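You operate a simulated robot arm through the tools that you are given. There is no shell and no other tool.

Carry out the task below with a simulated two-armed robot. There is one attempt and no reset: what you move stays moved.

## Task
Retest the seated red tip at 3 bar, then rack it.
Fine: its own empty rack slot; drain the old catch first; one shot; grey knob to nought before the clear tester lid opens; shut it again.

The check looks at the end state, three seconds after you hand in, the way a careful person would. Anything else that was tipped, shoved, dropped, spilled or broken makes it a failure. A push-on lid holds only when it is set on centred and level and pressed home; a screw cap is set on level and turned clockwise until tight.

## Robot
Two 7-joint arms with fingered hands on one trunk that stands fixed in place. Base frame: the origin is at the foot of the trunk, x ahead of it, y to its left, z up. Units: cm, degrees, N and s.
The left shoulder is at [6, 16.6, 97.6], the right one opposite. With the tool pointing down near the work surface each hand reaches from about 36 to 86 cm from the base axis, measured 20 degrees to its own side. Payload 5 kg a hand.
The TCP of each hand is the grasp point between the finger pads, 3.2 cm short of the fingertips. In the tool frame z runs along the fingers and y along their closing line. The gripper opens to 16 cm; its body begins 8.9 cm behind the TCP. The gripper is a hand of 3 fingers: y runs from the thumb to the fingers, the wrist lies at [0, 0, -26.7] in the tool frame, and closing takes about 1.5 s.
Orientation is told as [roll, pitch, yaw] about the base's x, y, z axes, in that order, counted from this pose: with the fingers straight down and closing along the base's y, the tool's x points along the base's -x, its y along +y and its z along -z.

## Interface
- The arms move only by the tool step_arm. It takes "left_steps", "right_steps" or both (then of equal length, played together; a hand with none holds still); each is a list of rows, each an object of numbers (a shift or turn left out is 0, a gripper value left out holds the last): "x", "y", "z": the shift along the tool's x, y, z in units of 500 mm (1.0 is 500 mm); "wx", "wy", "wz": the turn, a rotation vector about the tool's x, y, z in units of 90 degrees (1.0 is 90 degrees). In form: [{"x": .., "y": .., "z": .., "wx": .., "wy": .., "wz": ..}, ...]. A call has 1 to 20 rows; each row is the pose to reach, as a shift and turn from the pose commanded when the call began, along the tool's axes at that moment. "left_hand" and "right_hand" are, for a hand that has rows, the finger opening in cm, from 0 to 16, set as the call begins (left out, the last holds). A call with a number of a shift or a turn outside -1 to 1 is refused whole. Each row takes 0.2 s and may step no farther than 5 cm and 8.6 degrees from the row before; otherwise, or with a gripper value out of range, the whole call is refused. A pose out of reach is approached as far as the arm can. The call stops where the force on the tool passes 40 N (or 10 N more than at its start, if that is more) or the arm is blocked; 0.2 s more then pass. Each finger travels about 4.5 cm/s and halts on what it meets, pressing with about 28 N; the grip force reading is that of the motor and also rises with nothing between the fingers. The clock runs only during rows and for 0.2 s after the last one: add rows that repeat a pose to give the fingers time. The reply holds the time, the measured pose of the TCP, the force on the tool along the base axes, the opening and the grip force, in the units named above and with some noise, with the torque about the TCP (base axes, N m) and any sound that the robot's microphone picked up.
- Cameras (640 x 400 px; columns grow to the right, rows downward): "scene" is now at [2.26, -5.99, 162.87]; the picture's right is [-0.69, -0.72, 0.00], its down [-0.47, 0.45, -0.76] and it looks along [0.55, -0.53, -0.65] (base axes); focal length 244 px, centre (320, 200). "left" rides on the left gripper at [-6.5, -0.4, -11.6] in its tool frame; the picture's right is [0.06, -1.00, 0.00], its down [0.87, 0.05, -0.49] and it looks along [0.49, 0.03, 0.87] (tool axes); focal length 261 px, centre (320, 200). "right" rides on the right gripper at [6.5, -0.4, -11.6] in its tool frame; the picture's right is [0.06, 1.00, 0.00], its down [-0.87, 0.05, -0.49] and it looks along [-0.49, 0.03, 0.87] (tool axes); focal length 261 px, centre (320, 200). There is no depth. A picture from a camera that has moved, and an enlarged one, comes with that camera's place and axes in the base frame and with its lens. The place of the scene camera against the robot may be out by one fixed shift of up to 1.2 cm in any direction.
- camera(camera): a new picture of that camera. No time passes.
- move_column(by): slides the trunk up (or, below 0, down) by that many cm; the arms and the scene camera ride with it, the base frame stays. It gives what a move gives, with no picture.
- preshape(shape, hand): the hand has 3 fingers and takes this shape, open, in about a second: jaw (thumb against the fingers, like two jaws); tri (thumb and two fingers); tip (a fingertip pinch); poke (one finger out to press); point (the index stretched); flat (the hand flat); cup (the hand cupped); fist (a fist). The gripper value then closes the fingers along that shape, each until it touches; the sizes above hold for jaw. It gives what a move gives, with no picture.
- pan_tilt(pan, tilt): turns the head with the scene camera to pan (to the left, within 86 degrees either way) and tilt (down, from -29 to 69), counted from straight ahead of the robot. It gives what a move gives.
- inspect(camera, box): a new picture of the part [left, top, right, bottom] of that camera's present view, enlarged. No time passes.
- sign_off(): hands the job in; it is judged then, once.

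Places have to be worked out from the pictures, the camera data and where the tool is seen. Open the grippers and draw the arms clear of the work before you hand the job in, unless the task says otherwise.

The tools are called by a JSON object that holds its "op" and its "data". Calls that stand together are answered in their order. step_arm: Moves the arms, as the interface text tells. Its arguments: {"type":"object","properties":{"left_steps":{"type":"array","items":{"type":"object","properties":{"x":{"type":"number"},"y":{"type":"number"},"z":{"type":"number"},"wx":{"type":"number"},"wy":{"type":"number"},"wz":{"type":"number"}}}},"left_hand":{"type":"number"},"right_steps":{"type":"array","items":{"type":"object","properties":{"x":{"type":"number"},"y":{"type":"number"},"z":{"type":"number"},"wx":{"type":"number"},"wy":{"type":"number"},"wz":{"type":"number"}}}},"right_hand":{"type":"number"}},"required":[]} The other tools are called the same way: move_column (by) moves the trunk up or down; preshape (shape, hand) gives the hand a shape; pan_tilt (pan, tilt) turns the head that bears the scene camera; camera (camera) takes a picture; inspect (camera, box) takes an enlarged picture of a part of a camera's view; sign_off () hands the job in.

At the start:

```text
clock: 0.0
left_position: [36.83, -0.64, 136.14]
left_orientation: [-0.1, 0.0, 0.0]
left_wrist_force: [0.1, -0.2, 0.1]
left_ft_torque: [0.02, 0.0, 0.0]
left_grip_width: 16.0
left_grip_force: 0.0
left_shape: jaw
right_position: [29.62, -33.97, 134.14]
right_orientation: [-0.1, 0.0, 0.0]
right_wrist_force: [-0.1, -0.1, -0.5]
right_ft_torque: [-0.01, -0.02, 0.03]
right_grip_width: 15.96
right_grip_force: 0.1
right_shape: jaw
trunk travel left (down, up): [-52.5, 6.5]
head pan, tilt (commanded): [-43.6, 40.2]
```

scene: 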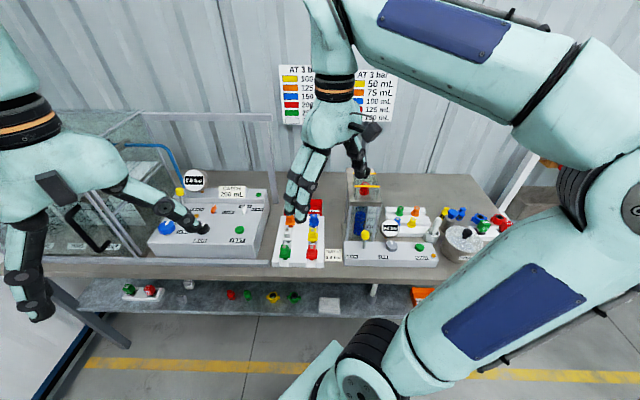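
right: 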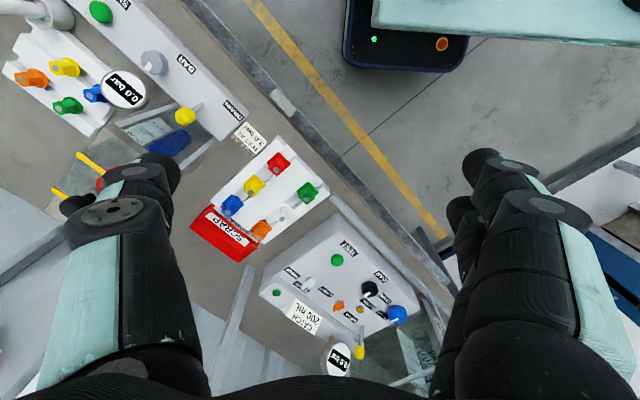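
left: 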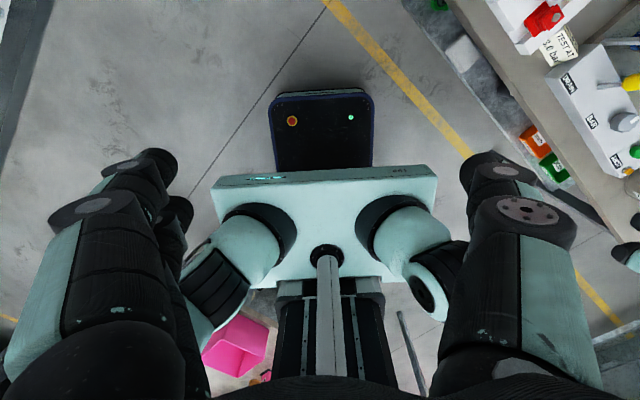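

I begin by looking closely at the work area: the scene shows two consoles, a rack and a tester; I take enlarged views before moving anything.

{"op": "inspect", "data": {"camera": "scene", "box": [260, 150, 520, 312]}}

{"op": "inspect", "data": {"camera": "scene", "box": [130, 150, 340, 281]}}

{"op": "inspect", "data": {"camera": "scene", "box": [260, 50, 420, 150]}}

{"op": "inspect", "data": {"camera": "right", "box": [0, 0, 320, 200]}}

{"op": "inspect", "data": {"camera": "right", "box": [180, 130, 440, 390]}}

```text
2.46 times, centred on (390, 231) of scene
camera zoom: at [2.26, -5.99, 162.87], right [-0.69, -0.72, 0.0], down [-0.47, 0.45, -0.76], along [0.55, -0.53, -0.65], focal length 600 px, centre (148, 124)
```

zoom: 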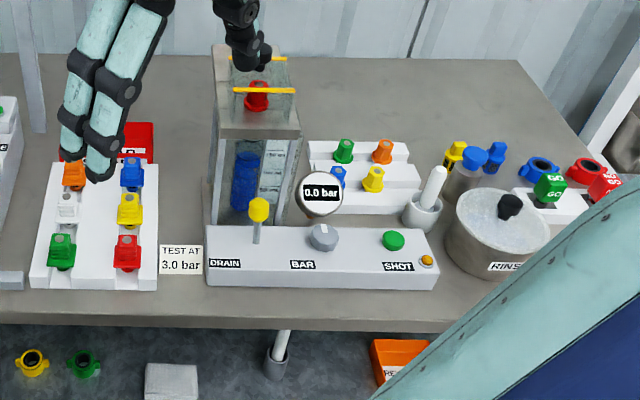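

```text
3.05 times, centred on (235, 216) of scene
camera zoom: at [2.26, -5.99, 162.87], right [-0.69, -0.72, 0.0], down [-0.47, 0.45, -0.76], along [0.55, -0.53, -0.65], focal length 742 px, centre (579, 153)
```

zoom: 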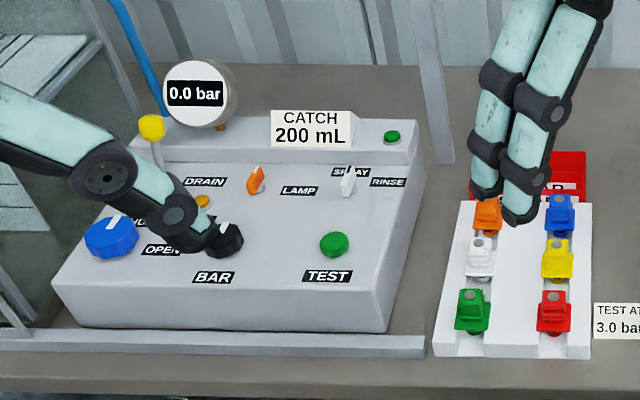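

```text
4.00 times, centred on (340, 100) of scene
camera zoom: at [2.26, -5.99, 162.87], right [-0.69, -0.72, 0.0], down [-0.47, 0.45, -0.76], along [0.55, -0.53, -0.65], focal length 975 px, centre (240, 600)
```

zoom: 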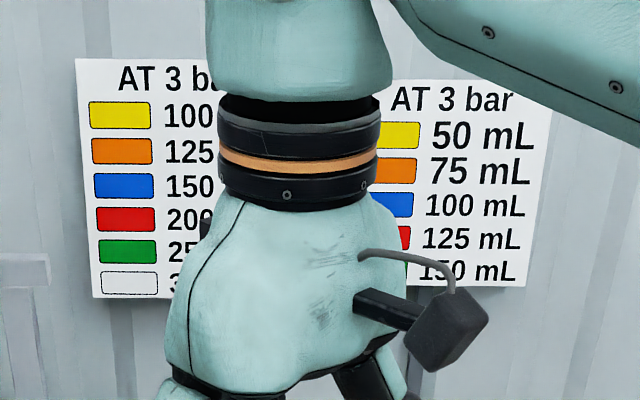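

```text
2.00 times, centred on (160, 100) of right
camera zoom: at [23.0, -34.26, 145.69], right [-0.06, 1.0, 0.0], down [0.87, 0.05, 0.49], along [0.49, 0.03, -0.87], focal length 521 px, centre (640, 400)
```

zoom: 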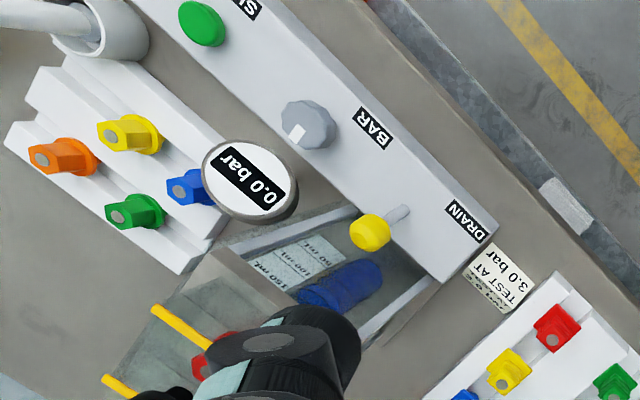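

```text
1.54 times, centred on (310, 260) of right
camera zoom: at [23.0, -34.26, 145.69], right [-0.06, 1.0, 0.0], down [0.87, 0.05, 0.49], along [0.49, 0.03, -0.87], focal length 401 px, centre (335, 108)
```

zoom: 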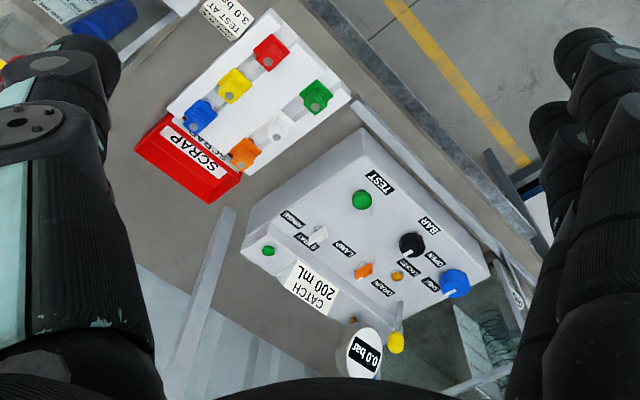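

The tester with the grey BAR knob, yellow DRAIN lever, green SHOT button and the red tip under a clear lid lies at about (26..43, -67, 88..107); the bench is turned about -43.6°. I turn the right hand to face the bench and move it right to look in with its camera.

{"op": "step_arm", "data": {"right_steps": [{"x": 0.021, "y": -0.0757, "z": 0.0, "wz": 0.0807}, {"x": 0.042, "y": -0.1513, "z": 0.0, "wz": 0.1613}, {"x": 0.063, "y": -0.227, "z": 0.0, "wz": 0.242}, {"x": 0.084, "y": -0.3027, "z": 0.0, "wz": 0.3227}, {"x": 0.105, "y": -0.3783, "z": 0.0, "wz": 0.4033}, {"x": 0.126, "y": -0.454, "z": 0.0, "wz": 0.484}]}}

```text
clock: 1.4
left_position: [36.94, -0.63, 136.2]
left_orientation: [0.1, 0.0, 0.1]
left_wrist_force: [-0.1, -0.4, -0.2]
left_ft_torque: [0.02, -0.03, -0.03]
left_grip_width: 15.99
left_grip_force: 0.0
left_shape: jaw
right_position: [23.32, -56.85, 133.96]
right_orientation: [0.0, 0.1, -43.7]
right_wrist_force: [0.2, -0.8, -0.4]
right_ft_torque: [0.02, -0.03, 0.02]
right_grip_width: 15.98
right_grip_force: 0.0
right_shape: jaw
trunk travel left (down, up): [-52.5, 6.5]
head pan, tilt (commanded): [-43.6, 40.2]
```

The hand now faces the bench. I take pictures with the right and the scene camera.

{"op": "camera", "data": {"camera": "right"}}

{"op": "camera", "data": {"camera": "scene"}}

```text
taken
camera right: at [18.27, -52.55, 145.6], right [0.64, 0.77, 0.0], down [0.67, -0.56, 0.49], along [0.38, -0.32, -0.87], focal length 261 px, centre (320, 200)
```

right: 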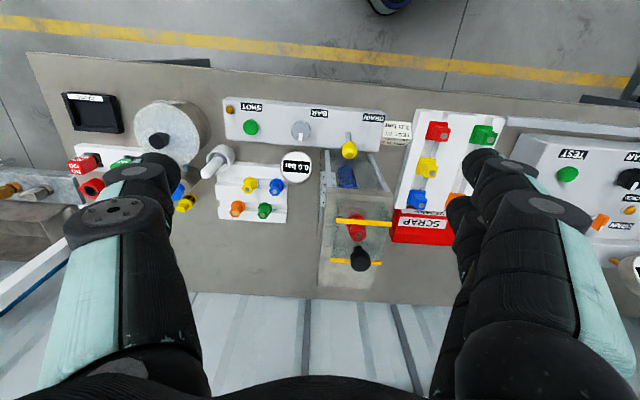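

```text
taken
camera scene: at [2.29, -6.07, 162.87], right [-0.69, -0.72, 0.0], down [-0.47, 0.45, -0.76], along [0.55, -0.53, -0.65], focal length 244 px, centre (320, 200)
```

scene: 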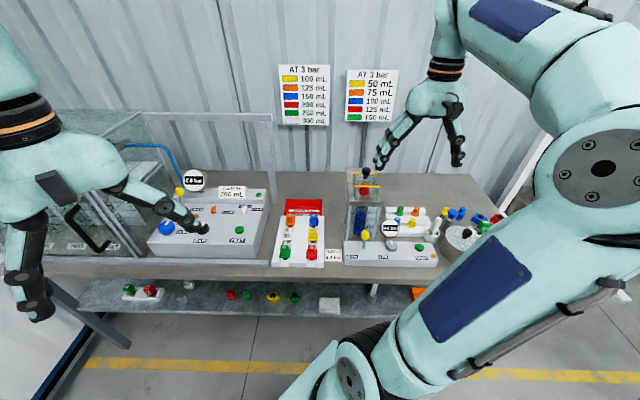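

Now the tester is in view of both cameras; I enlarge the tester, the racks and the charts.

{"op": "inspect", "data": {"camera": "right", "box": [200, 90, 400, 215]}}

{"op": "inspect", "data": {"camera": "right", "box": [310, 140, 410, 290]}}

{"op": "inspect", "data": {"camera": "scene", "box": [270, 160, 450, 272]}}

{"op": "inspect", "data": {"camera": "scene", "box": [335, 160, 395, 250]}}

{"op": "inspect", "data": {"camera": "scene", "box": [400, 190, 520, 265]}}

{"op": "inspect", "data": {"camera": "scene", "box": [270, 60, 410, 130]}}

```text
3.20 times, centred on (300, 152) of right
camera zoom: at [18.27, -52.55, 145.6], right [0.64, 0.77, 0.0], down [0.67, -0.56, 0.49], along [0.38, -0.32, -0.87], focal length 834 px, centre (384, 352)
```

zoom: 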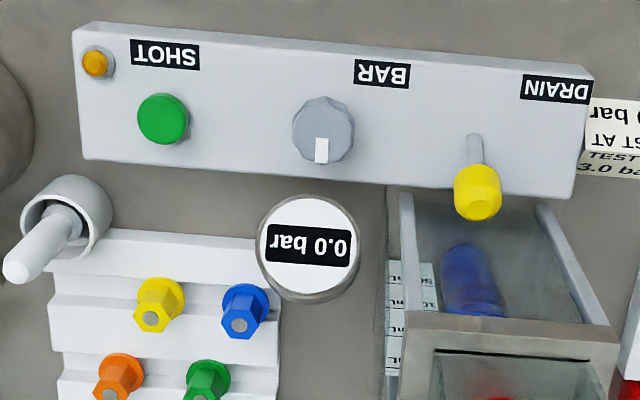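

```text
2.67 times, centred on (360, 215) of right
camera zoom: at [18.27, -52.55, 145.6], right [0.64, 0.77, 0.0], down [0.67, -0.56, 0.49], along [0.38, -0.32, -0.87], focal length 695 px, centre (213, 160)
```

zoom: 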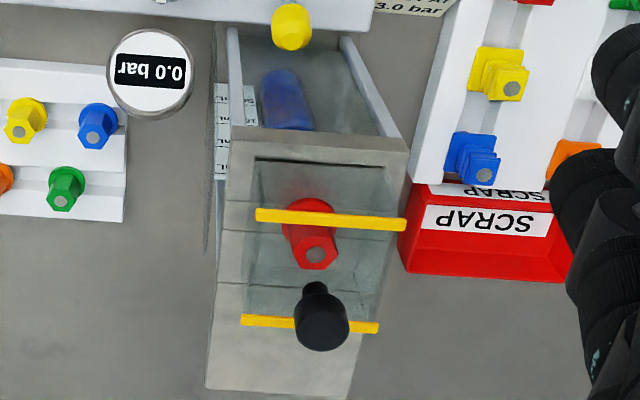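

```text
3.56 times, centred on (360, 216) of scene
camera zoom: at [2.29, -6.07, 162.87], right [-0.69, -0.72, 0.0], down [-0.47, 0.45, -0.76], along [0.55, -0.53, -0.65], focal length 866 px, centre (178, 143)
```

zoom: 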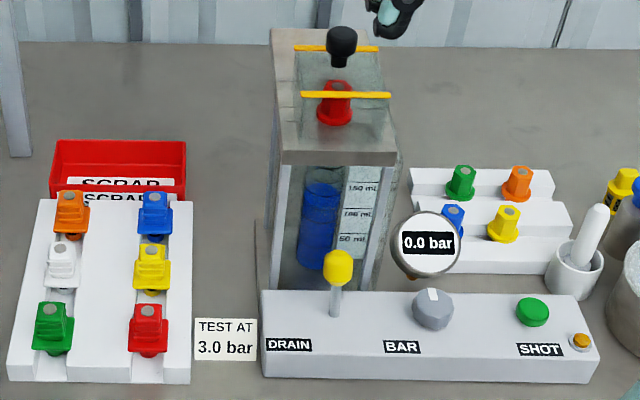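

```text
4.44 times, centred on (365, 205) of scene
camera zoom: at [2.29, -6.07, 162.87], right [-0.69, -0.72, 0.0], down [-0.47, 0.45, -0.76], along [0.55, -0.53, -0.65], focal length 1083 px, centre (120, 178)
```

zoom: 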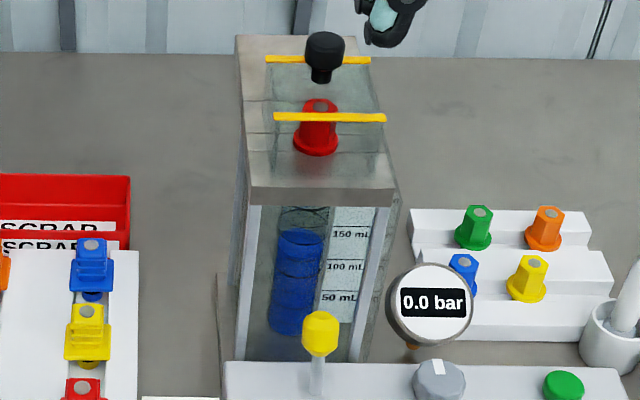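

```text
5.33 times, centred on (460, 228) of scene
camera zoom: at [2.29, -6.07, 162.87], right [-0.69, -0.72, 0.0], down [-0.47, 0.45, -0.76], along [0.55, -0.53, -0.65], focal length 1299 px, centre (-427, 53)
```

zoom: 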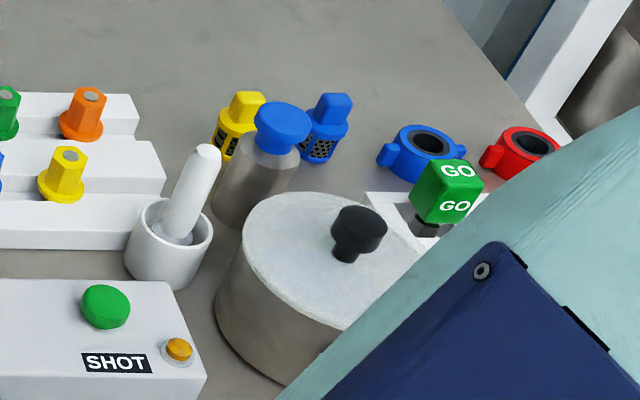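

```text
4.57 times, centred on (340, 95) of scene
camera zoom: at [2.29, -6.07, 162.87], right [-0.69, -0.72, 0.0], down [-0.47, 0.45, -0.76], along [0.55, -0.53, -0.65], focal length 1114 px, centre (229, 680)
```

zoom: 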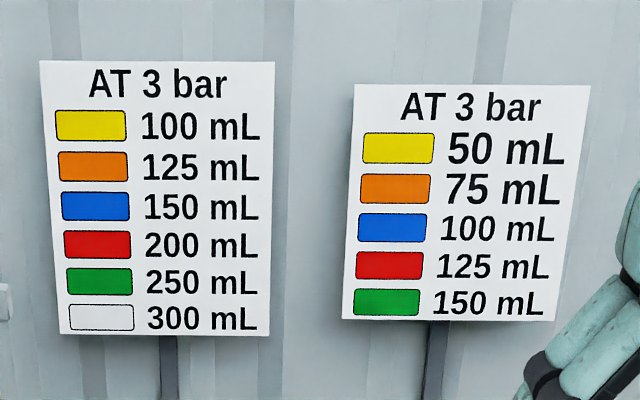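

The rack's tips are green/orange (back), blue/yellow (front); the red's own hole must be hidden behind the gauge. I move the right hand right and lower to look at the rack and controls from nearer.

{"op": "step_arm", "data": {"right_steps": [{"x": -0.02, "y": -0.055, "z": 0.06}, {"x": -0.04, "y": -0.11, "z": 0.12}, {"x": -0.06, "y": -0.165, "z": 0.18}, {"x": -0.08, "y": -0.22, "z": 0.24}]}}

{"op": "camera", "data": {"camera": "right"}}

{"op": "inspect", "data": {"camera": "scene", "box": [330, 160, 490, 260]}}

```text
clock: 2.4
left_position: [36.79, -0.8, 136.12]
left_orientation: [0.0, -0.1, 0.0]
left_wrist_force: [0.2, -0.1, -0.5]
left_ft_torque: [0.01, 0.0, 0.0]
left_grip_width: 15.98
left_grip_force: 0.2
left_shape: jaw
right_position: [18.52, -67.56, 122.11]
right_orientation: [0.1, 0.0, -43.4]
right_wrist_force: [-0.9, 0.1, -0.6]
right_ft_torque: [0.02, -0.01, 0.01]
right_grip_width: 16.0
right_grip_force: 0.1
right_shape: jaw
trunk travel left (down, up): [-52.5, 6.5]
head pan, tilt (commanded): [-43.6, 40.2]
```

```text
taken
camera right: at [13.44, -63.19, 133.57], right [0.64, 0.77, 0.0], down [0.67, -0.56, 0.49], along [0.38, -0.32, -0.87], focal length 261 px, centre (320, 200)
```

right: 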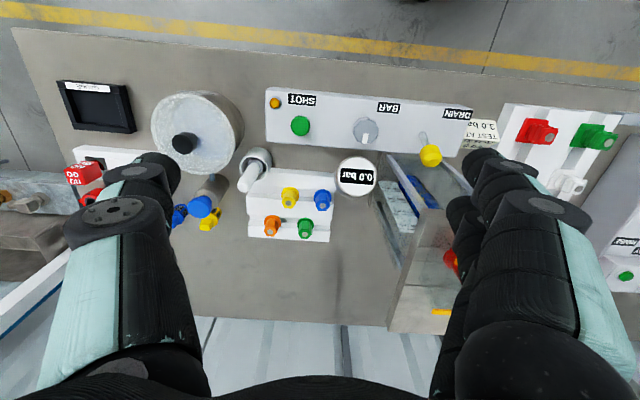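

```text
4.00 times, centred on (410, 210) of scene
camera zoom: at [2.28, -6.06, 162.87], right [-0.69, -0.72, 0.0], down [-0.47, 0.45, -0.76], along [0.55, -0.53, -0.65], focal length 975 px, centre (-40, 160)
```

zoom: 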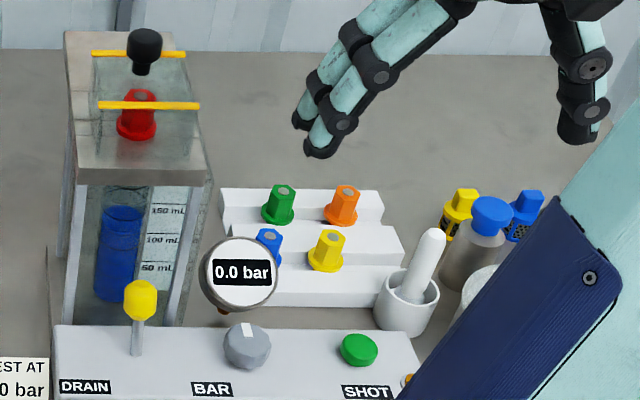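

I enlarge the rack to find the empty slot.

{"op": "inspect", "data": {"camera": "right", "box": [230, 140, 390, 250]}}

{"op": "inspect", "data": {"camera": "right", "box": [250, 80, 480, 200]}}

```text
3.64 times, centred on (310, 195) of right
camera zoom: at [13.44, -63.19, 133.57], right [0.64, 0.77, 0.0], down [0.67, -0.56, 0.49], along [0.38, -0.32, -0.87], focal length 948 px, centre (356, 218)
```

zoom: 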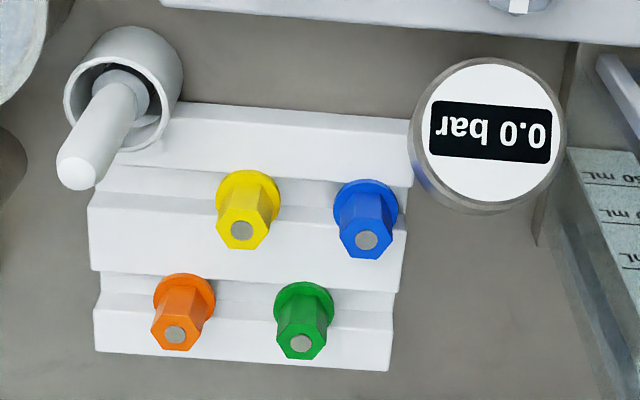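

```text
2.78 times, centred on (365, 140) of right
camera zoom: at [13.44, -63.19, 133.57], right [0.64, 0.77, 0.0], down [0.67, -0.56, 0.49], along [0.38, -0.32, -0.87], focal length 725 px, centre (195, 367)
```

zoom: 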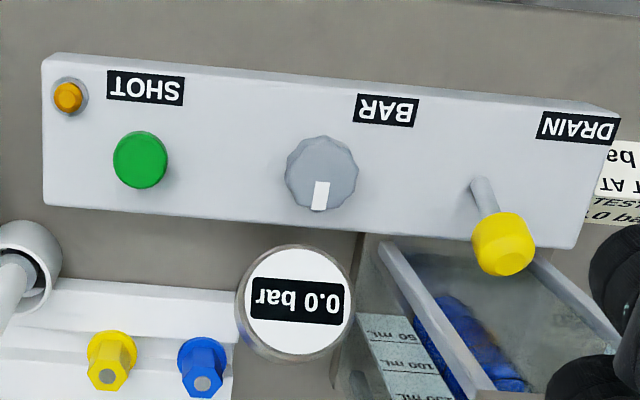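

The tips stand in two staggered rows; the pattern suggests a free slot beside the yellow tip or blue, but I do not see a hole yet. I go nearer above the rack (staying well above the gauge and the pestle).

{"op": "step_arm", "data": {"right_steps": [{"x": -0.04, "y": -0.035, "z": 0.05}, {"x": -0.08, "y": -0.07, "z": 0.1}, {"x": -0.12, "y": -0.105, "z": 0.15}, {"x": -0.16, "y": -0.14, "z": 0.2}]}}

{"op": "camera", "data": {"camera": "right"}}

{"op": "inspect", "data": {"camera": "right", "box": [220, 90, 400, 220]}}

```text
clock: 3.4
left_position: [36.78, -0.82, 136.22]
left_orientation: [0.1, 0.0, -0.1]
left_wrist_force: [-0.5, -0.4, -0.1]
left_ft_torque: [-0.01, -0.01, 0.0]
left_grip_width: 15.98
left_grip_force: 0.0
left_shape: jaw
right_position: [19.51, -78.24, 112.29]
right_orientation: [0.1, 0.0, -43.5]
right_wrist_force: [0.0, -0.1, 0.5]
right_ft_torque: [-0.01, 0.02, 0.01]
right_grip_width: 15.99
right_grip_force: 0.0
right_shape: jaw
trunk travel left (down, up): [-52.5, 6.5]
head pan, tilt (commanded): [-43.6, 40.2]
```

```text
taken
camera right: at [14.55, -73.84, 123.63], right [0.64, 0.77, 0.0], down [0.67, -0.56, 0.49], along [0.38, -0.32, -0.87], focal length 261 px, centre (320, 200)
```

right: 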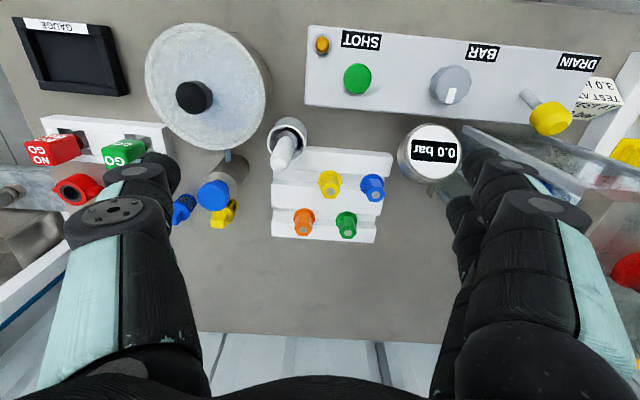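

```text
3.08 times, centred on (310, 155) of right
camera zoom: at [14.55, -73.84, 123.63], right [0.64, 0.77, 0.0], down [0.67, -0.56, 0.49], along [0.38, -0.32, -0.87], focal length 802 px, centre (351, 338)
```

zoom: 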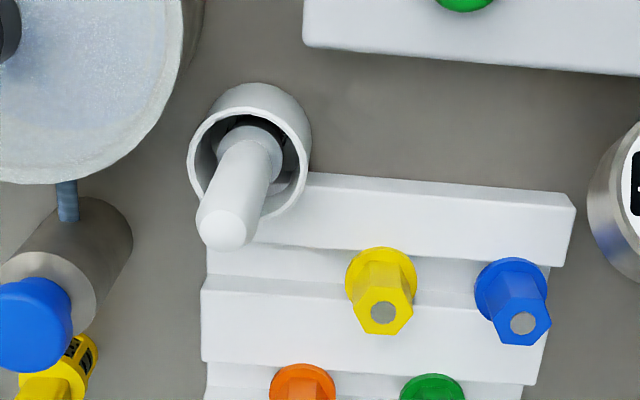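

I still cannot see down the grooves between the white rails, so I move 8 cm farther out to look more steeply at the rack.

{"op": "step_arm", "data": {"right_steps": [{"x": -0.08, "y": 0.0, "z": 0.0}, {"x": -0.16, "y": 0.0, "z": 0.0}]}}

{"op": "camera", "data": {"camera": "right"}}

{"op": "inspect", "data": {"camera": "right", "box": [230, 50, 410, 170]}}

```text
clock: 4.0
left_position: [36.87, -0.61, 136.12]
left_orientation: [0.0, 0.1, 0.0]
left_wrist_force: [0.5, -0.1, -0.5]
left_ft_torque: [0.0, 0.01, -0.02]
left_grip_width: 16.0
left_grip_force: 0.1
left_shape: jaw
right_position: [25.5, -83.48, 112.21]
right_orientation: [0.0, 0.0, -43.5]
right_wrist_force: [0.0, -0.6, 0.2]
right_ft_torque: [-0.02, 0.0, 0.04]
right_grip_width: 16.0
right_grip_force: 0.0
right_shape: jaw
trunk travel left (down, up): [-52.5, 6.5]
head pan, tilt (commanded): [-43.6, 40.2]
```

```text
taken
camera right: at [20.44, -79.18, 123.8], right [0.64, 0.77, 0.0], down [0.67, -0.56, 0.49], along [0.38, -0.32, -0.87], focal length 261 px, centre (320, 200)
```

right: 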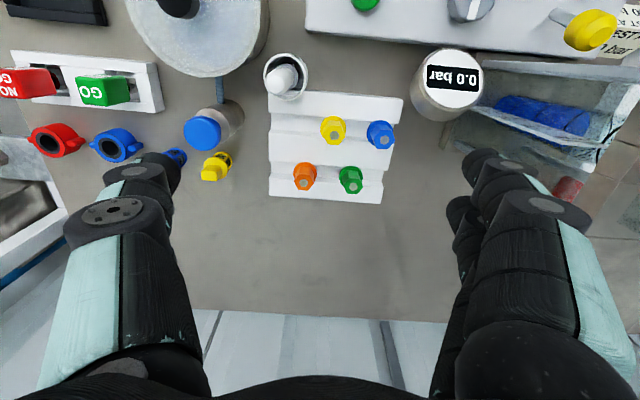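

```text
3.33 times, centred on (320, 110) of right
camera zoom: at [20.44, -79.18, 123.8], right [0.64, 0.77, 0.0], down [0.67, -0.56, 0.49], along [0.38, -0.32, -0.87], focal length 869 px, centre (320, 500)
```

zoom: 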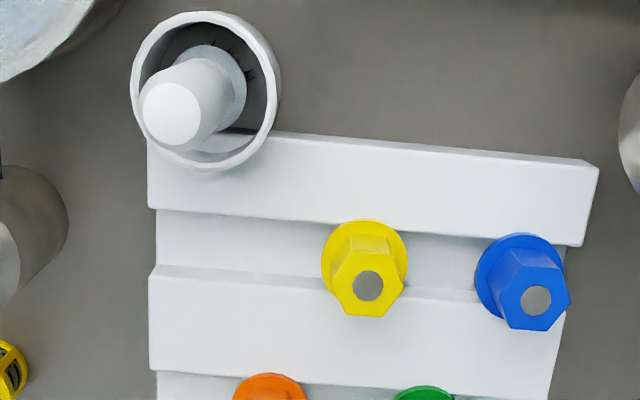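

The rack's grooves look plain at this zoom; I enlarge the left part of the front groove and the back groove strongly.

{"op": "inspect", "data": {"camera": "right", "box": [262, 85, 342, 135]}}

{"op": "inspect", "data": {"camera": "right", "box": [262, 145, 402, 210]}}

{"op": "inspect", "data": {"camera": "scene", "box": [380, 200, 450, 250]}}

{"op": "inspect", "data": {"camera": "scene", "box": [110, 270, 330, 320]}}

```text
8.00 times, centred on (302, 110) of right
camera zoom: at [20.44, -79.18, 123.8], right [0.64, 0.77, 0.0], down [0.67, -0.56, 0.49], along [0.38, -0.32, -0.87], focal length 2085 px, centre (464, 920)
```

zoom: 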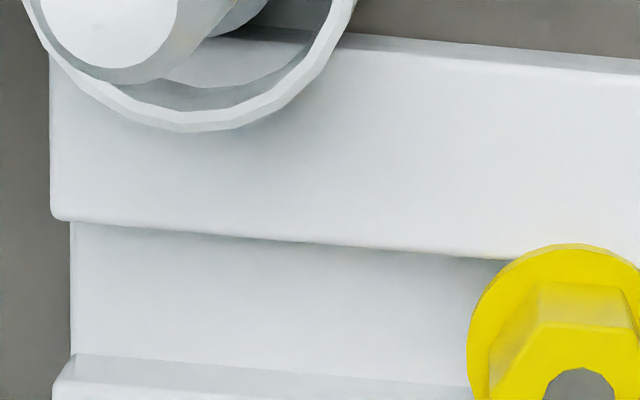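

```text
4.57 times, centred on (332, 178) of right
camera zoom: at [20.44, -79.18, 123.8], right [0.64, 0.77, 0.0], down [0.67, -0.56, 0.49], along [0.38, -0.32, -0.87], focal length 1192 px, centre (265, 303)
```

zoom: 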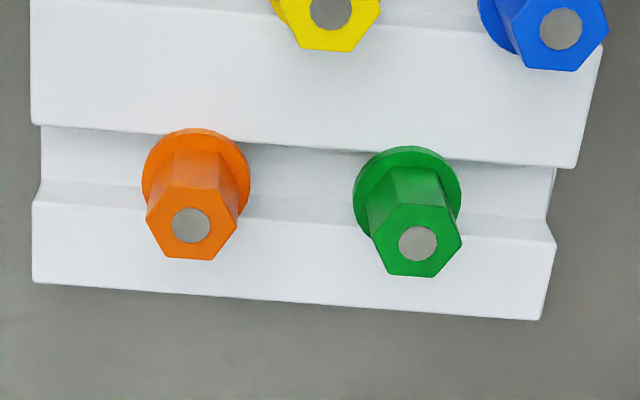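

```text
8.00 times, centred on (415, 225) of scene
camera zoom: at [2.28, -6.02, 162.87], right [-0.69, -0.72, 0.0], down [-0.47, 0.45, -0.76], along [0.55, -0.53, -0.65], focal length 1949 px, centre (-440, 0)
```

zoom: 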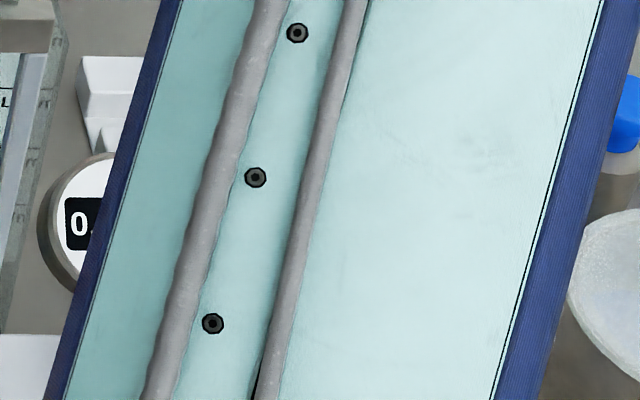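

```text
2.91 times, centred on (220, 295) of scene
camera zoom: at [2.28, -6.02, 162.87], right [-0.69, -0.72, 0.0], down [-0.47, 0.45, -0.76], along [0.55, -0.53, -0.65], focal length 709 px, centre (611, -76)
```

zoom: 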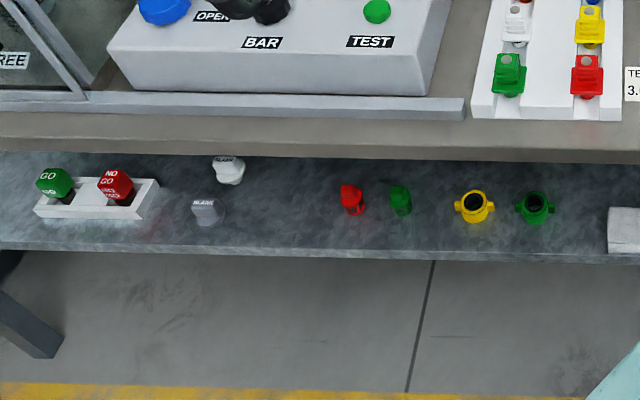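

The spacing (blue–yellow 6.5 cm, orange–green centred) tells me the free slot is the end of the near groove beside yellow, at about bench u≈78, v≈47.5, right behind the mortar (pestle top ≈ z 98). Next I raise the hand and go over the tower to study the lid.

{"op": "step_arm", "data": {"right_steps": [{"x": 0.0, "y": 0.0, "z": -0.09}, {"x": 0.0, "y": 0.0, "z": -0.18}, {"x": 0.0, "y": 0.0, "z": -0.27}, {"x": 0.02, "y": 0.09, "z": -0.27}, {"x": 0.04, "y": 0.18, "z": -0.27}, {"x": 0.06, "y": 0.27, "z": -0.27}, {"x": 0.08, "y": 0.36, "z": -0.27}, {"x": 0.1, "y": 0.45, "z": -0.27}]}}

{"op": "camera", "data": {"camera": "right"}}

{"op": "inspect", "data": {"camera": "right", "box": [250, 80, 410, 240]}}

```text
clock: 5.8
left_position: [36.84, -0.53, 136.33]
left_orientation: [-0.1, -0.1, 0.1]
left_wrist_force: [-0.3, 0.1, -1.0]
left_ft_torque: [-0.04, -0.01, -0.03]
left_grip_width: 16.01
left_grip_force: 0.1
left_shape: jaw
right_position: [37.5, -63.6, 125.59]
right_orientation: [0.0, 0.0, -43.4]
right_wrist_force: [0.2, 0.6, -0.2]
right_ft_torque: [-0.06, 0.04, 0.01]
right_grip_width: 15.98
right_grip_force: 0.1
right_shape: jaw
trunk travel left (down, up): [-52.5, 6.5]
head pan, tilt (commanded): [-43.6, 40.2]
```

```text
taken
camera right: at [32.28, -59.35, 137.11], right [0.64, 0.77, 0.0], down [0.67, -0.56, 0.49], along [0.38, -0.32, -0.87], focal length 261 px, centre (320, 200)
```

right: 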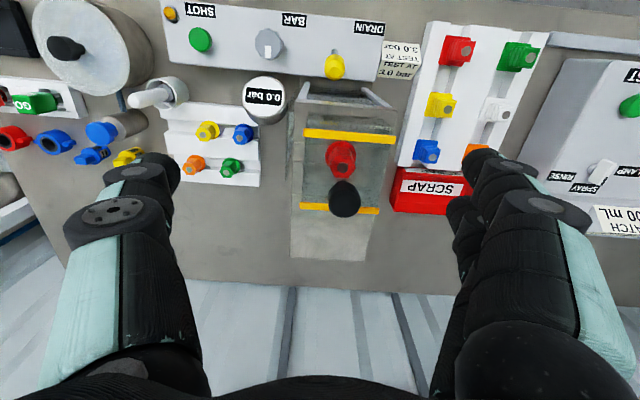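

```text
2.50 times, centred on (330, 160) of right
camera zoom: at [32.28, -59.35, 137.11], right [0.64, 0.77, 0.0], down [0.67, -0.56, 0.49], along [0.38, -0.32, -0.87], focal length 652 px, centre (295, 300)
```

zoom: 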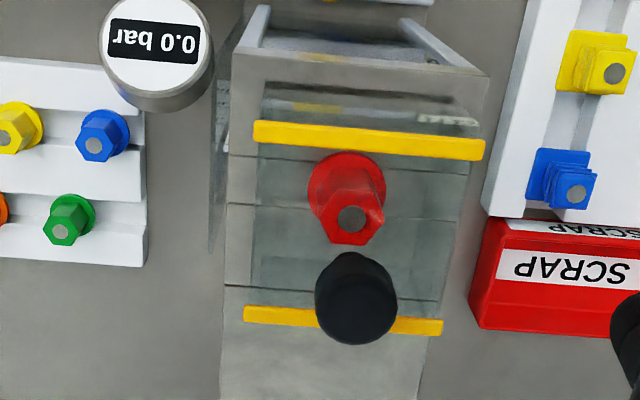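

The clear lid seems a box with yellow strips along front and back top edges and a black knob on top. I zoom in strongly to see how it is held (hinge or push-on).

{"op": "inspect", "data": {"camera": "right", "box": [285, 85, 405, 225]}}

{"op": "inspect", "data": {"camera": "scene", "box": [340, 160, 390, 210]}}

{"op": "inspect", "data": {"camera": "scene", "box": [335, 195, 445, 265]}}

{"op": "camera", "data": {"camera": "left"}}

```text
2.86 times, centred on (345, 155) of right
camera zoom: at [32.28, -59.35, 137.11], right [0.64, 0.77, 0.0], down [0.67, -0.56, 0.49], along [0.38, -0.32, -0.87], focal length 745 px, centre (249, 329)
```

zoom: 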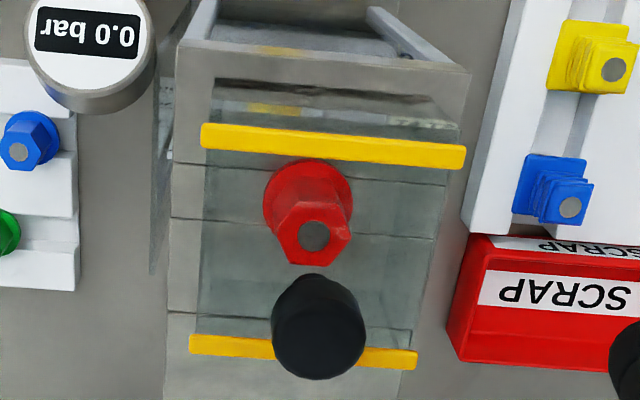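

```text
8.00 times, centred on (365, 185) of scene
camera zoom: at [2.29, -5.85, 162.88], right [-0.69, -0.72, 0.0], down [-0.47, 0.44, -0.76], along [0.55, -0.53, -0.65], focal length 1949 px, centre (-40, 320)
```

zoom: 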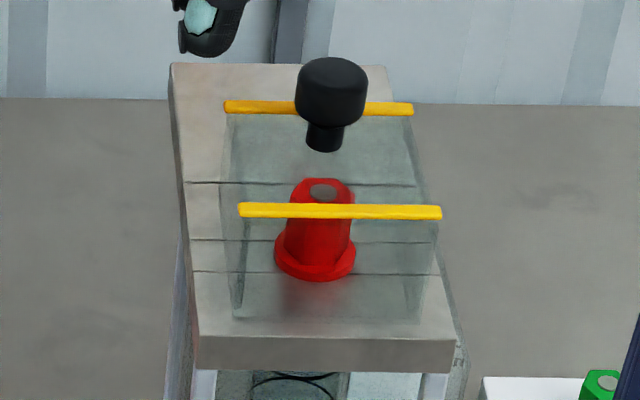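

```text
5.71 times, centred on (390, 230) of scene
camera zoom: at [2.29, -5.85, 162.88], right [-0.69, -0.72, 0.0], down [-0.47, 0.44, -0.76], along [0.55, -0.53, -0.65], focal length 1392 px, centre (-80, 29)
```

zoom: 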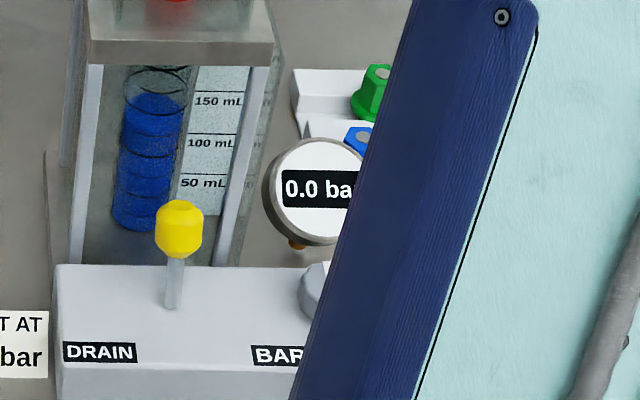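

```text
taken
camera left: at [43.32, -0.78, 147.85], right [-0.06, -1.0, 0.0], down [-0.87, 0.05, 0.49], along [-0.49, 0.03, -0.87], focal length 261 px, centre (320, 200)
```

left: 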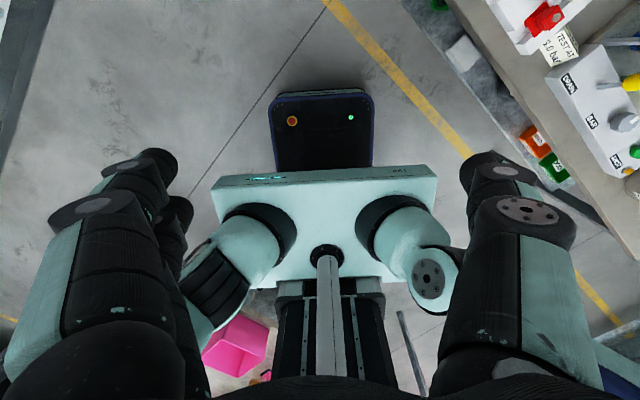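

The lid looks like a clear hood with a black mushroom knob on its top centre. I tilt the right hand 45° and draw back so its camera sees the tower's lid from the front, level.

{"op": "step_arm", "data": {"right_steps": [{"x": 0.0533, "y": 0.0073, "z": 0.0187, "wy": -0.0833}, {"x": 0.1067, "y": 0.0147, "z": 0.0373, "wy": -0.1667}, {"x": 0.16, "y": 0.022, "z": 0.056, "wy": -0.25}, {"x": 0.2133, "y": 0.0293, "z": 0.0747, "wy": -0.3333}, {"x": 0.2667, "y": 0.0367, "z": 0.0933, "wy": -0.4167}, {"x": 0.32, "y": 0.044, "z": 0.112, "wy": -0.5}]}}

{"op": "camera", "data": {"camera": "right"}}

{"op": "inspect", "data": {"camera": "right", "box": [250, 120, 410, 250]}}

```text
clock: 7.2
left_position: [36.72, -0.46, 136.13]
left_orientation: [0.1, 0.0, 0.1]
left_wrist_force: [0.1, 0.5, 0.4]
left_ft_torque: [-0.03, -0.01, -0.06]
left_grip_width: 15.98
left_grip_force: 0.1
left_shape: jaw
right_position: [26.97, -51.04, 120.07]
right_orientation: [0.1, -45.1, -43.5]
right_wrist_force: [-0.6, -0.5, -0.2]
right_ft_torque: [-0.02, 0.02, -0.01]
right_grip_width: 16.0
right_grip_force: 0.1
right_shape: jaw
trunk travel left (down, up): [-52.5, 6.5]
head pan, tilt (commanded): [-43.6, 40.2]
```

```text
taken
camera right: at [17.42, -42.38, 123.5], right [0.66, 0.75, -0.04], down [0.23, -0.14, 0.96], along [0.72, -0.64, -0.27], focal length 261 px, centre (320, 200)
```

right: 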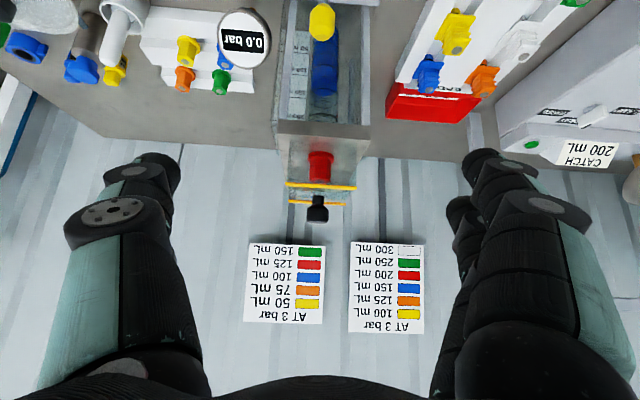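

```text
3.08 times, centred on (330, 185) of right
camera zoom: at [17.42, -42.38, 123.5], right [0.66, 0.75, -0.04], down [0.23, -0.14, 0.96], along [0.72, -0.64, -0.27], focal length 802 px, centre (289, 246)
```

zoom: 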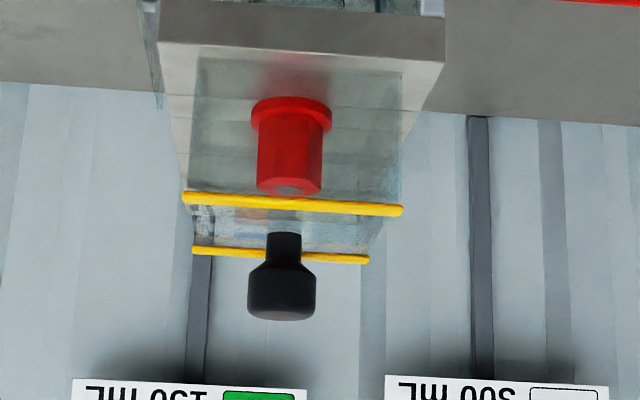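

Triangulated: lid hood top z≈113.5, u 71–79, v≈17.8; knob top at about (76, 17.8, 117), tip top z≈111.7 below it. I turn the left hand in place so its camera looks across at the tower's left side, to tell whether the lid has a hinge.

{"op": "step_arm", "data": {"left_steps": [{"wx": 0.0225, "wy": 0.0225, "wz": -0.0811}, {"wx": 0.045, "wy": 0.045, "wz": -0.1622}, {"wx": 0.0675, "wy": 0.0675, "wz": -0.2433}, {"wx": 0.0899, "wy": 0.0899, "wz": -0.3244}, {"wx": 0.1124, "wy": 0.1124, "wz": -0.4055}, {"wx": 0.1349, "wy": 0.1349, "wz": -0.4867}, {"wx": 0.1574, "wy": 0.1574, "wz": -0.5678}, {"wx": 0.1799, "wy": 0.1799, "wz": -0.6489}, {"wx": 0.2024, "wy": 0.2024, "wz": -0.73}, {"wx": 0.2248, "wy": 0.2248, "wz": -0.8111}, {"wx": 0.2473, "wy": 0.2473, "wz": -0.8922}, {"wx": 0.2698, "wy": 0.2698, "wz": -0.9733}]}}

{"op": "camera", "data": {"camera": "left"}}

```text
clock: 10.0
left_position: [36.45, -5.19, 130.28]
left_orientation: [10.5, 29.1, 87.6]
left_wrist_force: [0.8, 1.5, 0.0]
left_ft_torque: [-0.1, -0.04, 0.02]
left_grip_width: 15.99
left_grip_force: 0.0
left_shape: jaw
left hand out of reach, approached as far as the arm can: row 11
right_position: [27.03, -50.81, 120.27]
right_orientation: [-0.1, -45.1, -43.6]
right_wrist_force: [-0.2, 0.4, 0.0]
right_ft_torque: [-0.04, 0.01, -0.05]
right_grip_width: 15.94
right_grip_force: 0.1
right_shape: jaw
trunk travel left (down, up): [-52.5, 6.5]
head pan, tilt (commanded): [-43.6, 40.2]
stopped in row 12 (left hand): the arm was blocked; the commanded pose is now the measured one
```

```text
taken
camera left: at [39.34, 5.97, 137.1], right [0.97, -0.18, -0.13], down [0.01, -0.52, 0.85], along [-0.22, -0.83, -0.5], focal length 261 px, centre (320, 200)
```

left: 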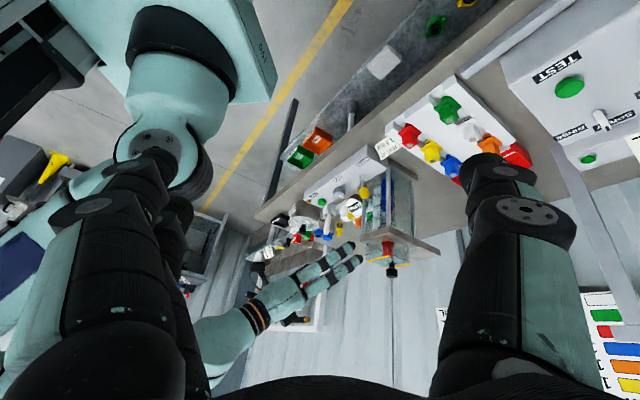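

The left camera now sees the tower; I enlarge it.

{"op": "inspect", "data": {"camera": "left", "box": [350, 210, 450, 290]}}

{"op": "inspect", "data": {"camera": "left", "box": [280, 160, 440, 260]}}

```text
5.00 times, centred on (400, 250) of left
camera zoom: at [39.34, 5.97, 137.1], right [0.97, -0.18, -0.13], down [0.01, -0.52, 0.85], along [-0.22, -0.83, -0.5], focal length 1303 px, centre (-80, -50)
```

zoom: 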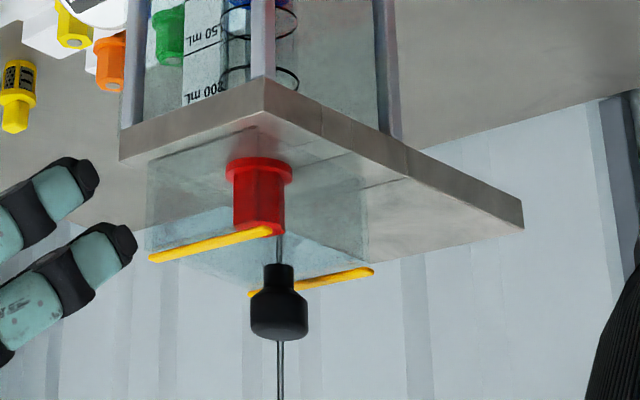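

```text
4.00 times, centred on (360, 210) of left
camera zoom: at [39.34, 5.97, 137.1], right [0.97, -0.18, -0.13], down [0.01, -0.52, 0.85], along [-0.22, -0.83, -0.5], focal length 1043 px, centre (160, 160)
```

zoom: 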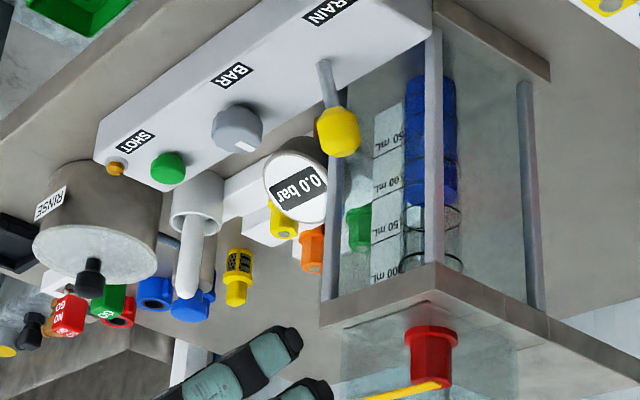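

No hinge is visible; the lid is a clear hood resting on the tower's top plate, which runs on behind it. First the drain lever: it stands at about u 66, v 18.6, z 95; I look at lever, knob and catch from the left camera in detail.

{"op": "inspect", "data": {"camera": "left", "box": [310, 160, 410, 222]}}

{"op": "inspect", "data": {"camera": "right", "box": [210, 0, 410, 125]}}

{"op": "inspect", "data": {"camera": "scene", "box": [335, 195, 445, 265]}}

```text
6.40 times, centred on (360, 191) of left
camera zoom: at [39.34, 5.97, 137.1], right [0.97, -0.18, -0.13], down [0.01, -0.52, 0.85], along [-0.22, -0.83, -0.5], focal length 1668 px, centre (64, 258)
```

zoom: 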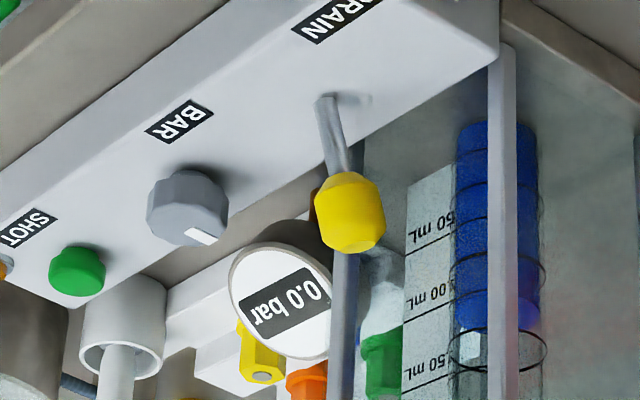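

```text
3.20 times, centred on (310, 62) of right
camera zoom: at [17.4, -42.15, 123.64], right [0.66, 0.75, -0.05], down [0.23, -0.14, 0.96], along [0.72, -0.64, -0.27], focal length 834 px, centre (352, 640)
```

zoom: 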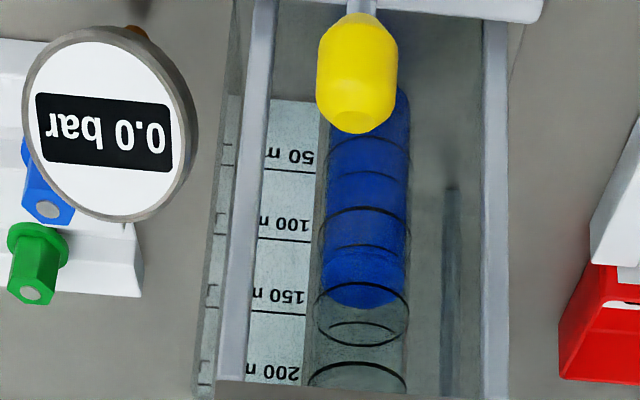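

```text
5.71 times, centred on (390, 230) of scene
camera zoom: at [2.14, -5.5, 162.9], right [-0.69, -0.72, 0.0], down [-0.47, 0.44, -0.77], along [0.55, -0.53, -0.64], focal length 1392 px, centre (-80, 29)
```

zoom: 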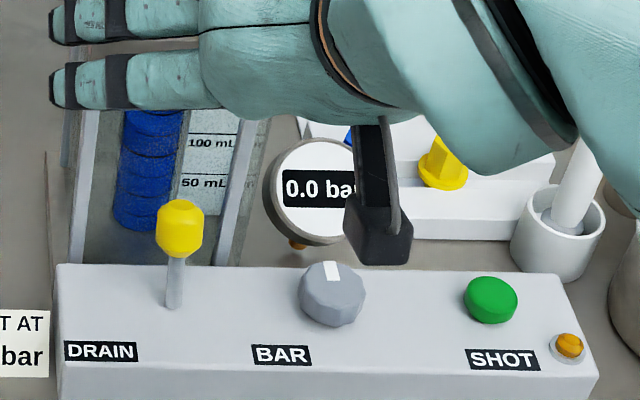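

The lever's yellow knob (about 3 cm) is at (u 66.2, v 18.6, z 95.2), leaning slightly away. I narrow the right hand to 7 cm and bring it, tilted 45°, to 10 cm short of the knob.

{"op": "step_arm", "data": {"right_steps": [{"x": 0.0507, "y": -0.0022, "z": 0.0753}, {"x": 0.1013, "y": -0.0044, "z": 0.1505}, {"x": 0.152, "y": -0.0066, "z": 0.2258}, {"x": 0.2026, "y": -0.0088, "z": 0.301}, {"x": 0.2026, "y": -0.0088, "z": 0.301}, {"x": 0.2026, "y": -0.0088, "z": 0.301}], "right_hand": 7}}

{"op": "camera", "data": {"camera": "right"}}

{"op": "inspect", "data": {"camera": "left", "box": [290, 150, 450, 250]}}

```text
clock: 11.6
left_position: [36.5, -5.68, 130.37]
left_orientation: [10.6, 28.9, 87.5]
left_wrist_force: [-0.9, 0.8, -0.3]
left_ft_torque: [0.02, 0.01, 0.0]
left_grip_width: 15.99
left_grip_force: 0.0
left_shape: jaw
right_position: [36.16, -57.41, 105.86]
right_orientation: [1.8, -46.3, -39.7]
right_wrist_force: [-0.7, -0.6, -0.2]
right_ft_torque: [0.0, 0.02, -0.01]
right_grip_width: 7.01
right_grip_force: 0.0
right_shape: jaw
right hand out of reach, approached as far as the arm can: row 1, 2, 3, 4, 5, 6
trunk travel left (down, up): [-52.5, 6.5]
head pan, tilt (commanded): [-43.6, 40.2]
stopped in row 6 (right hand): the arm was blocked; the commanded pose is now the measured one
```

```text
taken
camera right: at [25.7, -49.7, 109.05], right [0.59, 0.81, -0.02], down [0.21, -0.13, 0.97], along [0.78, -0.57, -0.25], focal length 261 px, centre (320, 200)
```

right: 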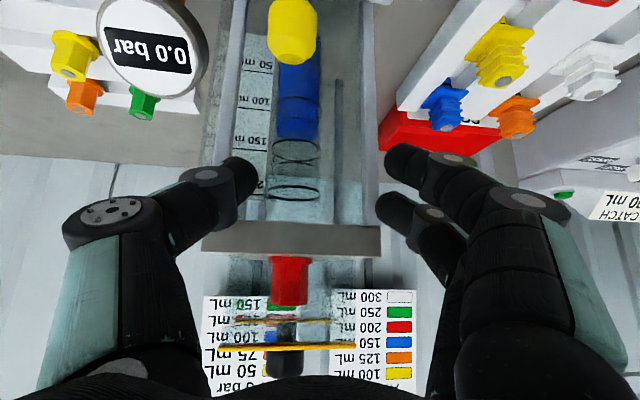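

```text
4.00 times, centred on (370, 200) of left
camera zoom: at [39.45, 5.46, 137.07], right [0.97, -0.19, -0.13], down [0.01, -0.52, 0.85], along [-0.23, -0.83, -0.51], focal length 1043 px, centre (120, 200)
```

zoom: 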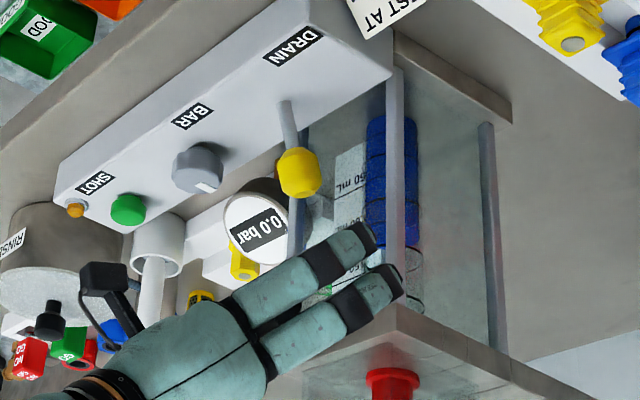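

The arm could not fold that close, so the hand stopped at about (u 65.8, v 16.6, z 105.9) without touching anything. I back it off and reduce the tilt to 20°, which keeps the wrist farther from the shoulder.

{"op": "step_arm", "data": {"right_steps": [{"x": 0.0307, "y": -0.0075, "z": -0.0117, "wx": 0.0109, "wy": 0.0729, "wz": 0.0103}, {"x": 0.0615, "y": -0.0149, "z": -0.0234, "wx": 0.0218, "wy": 0.1458, "wz": 0.0206}, {"x": 0.0922, "y": -0.0224, "z": -0.035, "wx": 0.0326, "wy": 0.2186, "wz": 0.0309}, {"x": 0.1229, "y": -0.0298, "z": -0.0467, "wx": 0.0435, "wy": 0.2915, "wz": 0.0412}]}}

{"op": "camera", "data": {"camera": "right"}}

{"op": "inspect", "data": {"camera": "left", "box": [290, 150, 450, 250]}}

```text
clock: 12.8
left_position: [36.56, -5.61, 130.3]
left_orientation: [10.6, 28.9, 87.4]
left_wrist_force: [-0.6, -0.2, 0.8]
left_ft_torque: [-0.01, 0.0, 0.02]
left_grip_width: 16.0
left_grip_force: 0.0
left_shape: jaw
right_position: [26.13, -57.46, 101.99]
right_orientation: [-1.7, -18.3, -49.9]
right_wrist_force: [0.5, 0.1, 0.3]
right_ft_torque: [0.01, -0.02, -0.02]
right_grip_width: 7.02
right_grip_force: 0.0
right_shape: jaw
trunk travel left (down, up): [-52.5, 6.5]
head pan, tilt (commanded): [-43.6, 40.2]
stopped in row 4 (right hand): the arm was blocked; the commanded pose is now the measured one
```

```text
taken
camera right: at [19.65, -49.87, 110.89], right [0.73, 0.68, -0.05], down [0.49, -0.47, 0.74], along [0.48, -0.56, -0.67], focal length 261 px, centre (320, 200)
```

right: 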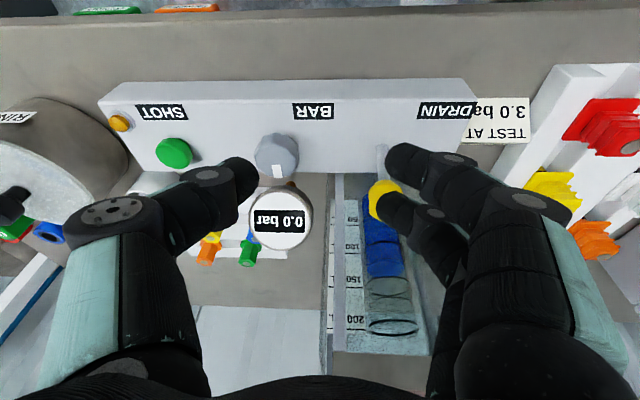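

```text
4.00 times, centred on (370, 200) of left
camera zoom: at [39.43, 5.54, 137.08], right [0.97, -0.18, -0.13], down [0.01, -0.52, 0.85], along [-0.23, -0.83, -0.51], focal length 1043 px, centre (120, 200)
```

zoom: 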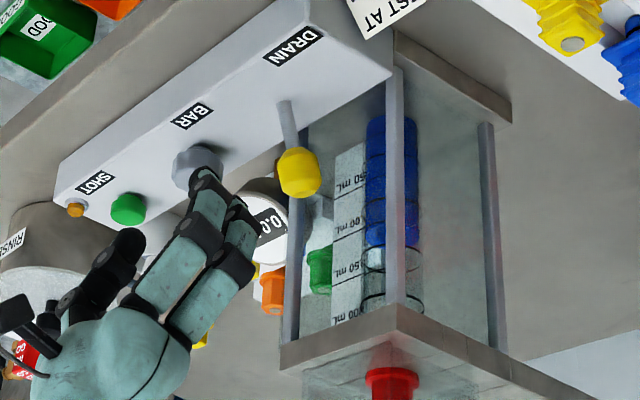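

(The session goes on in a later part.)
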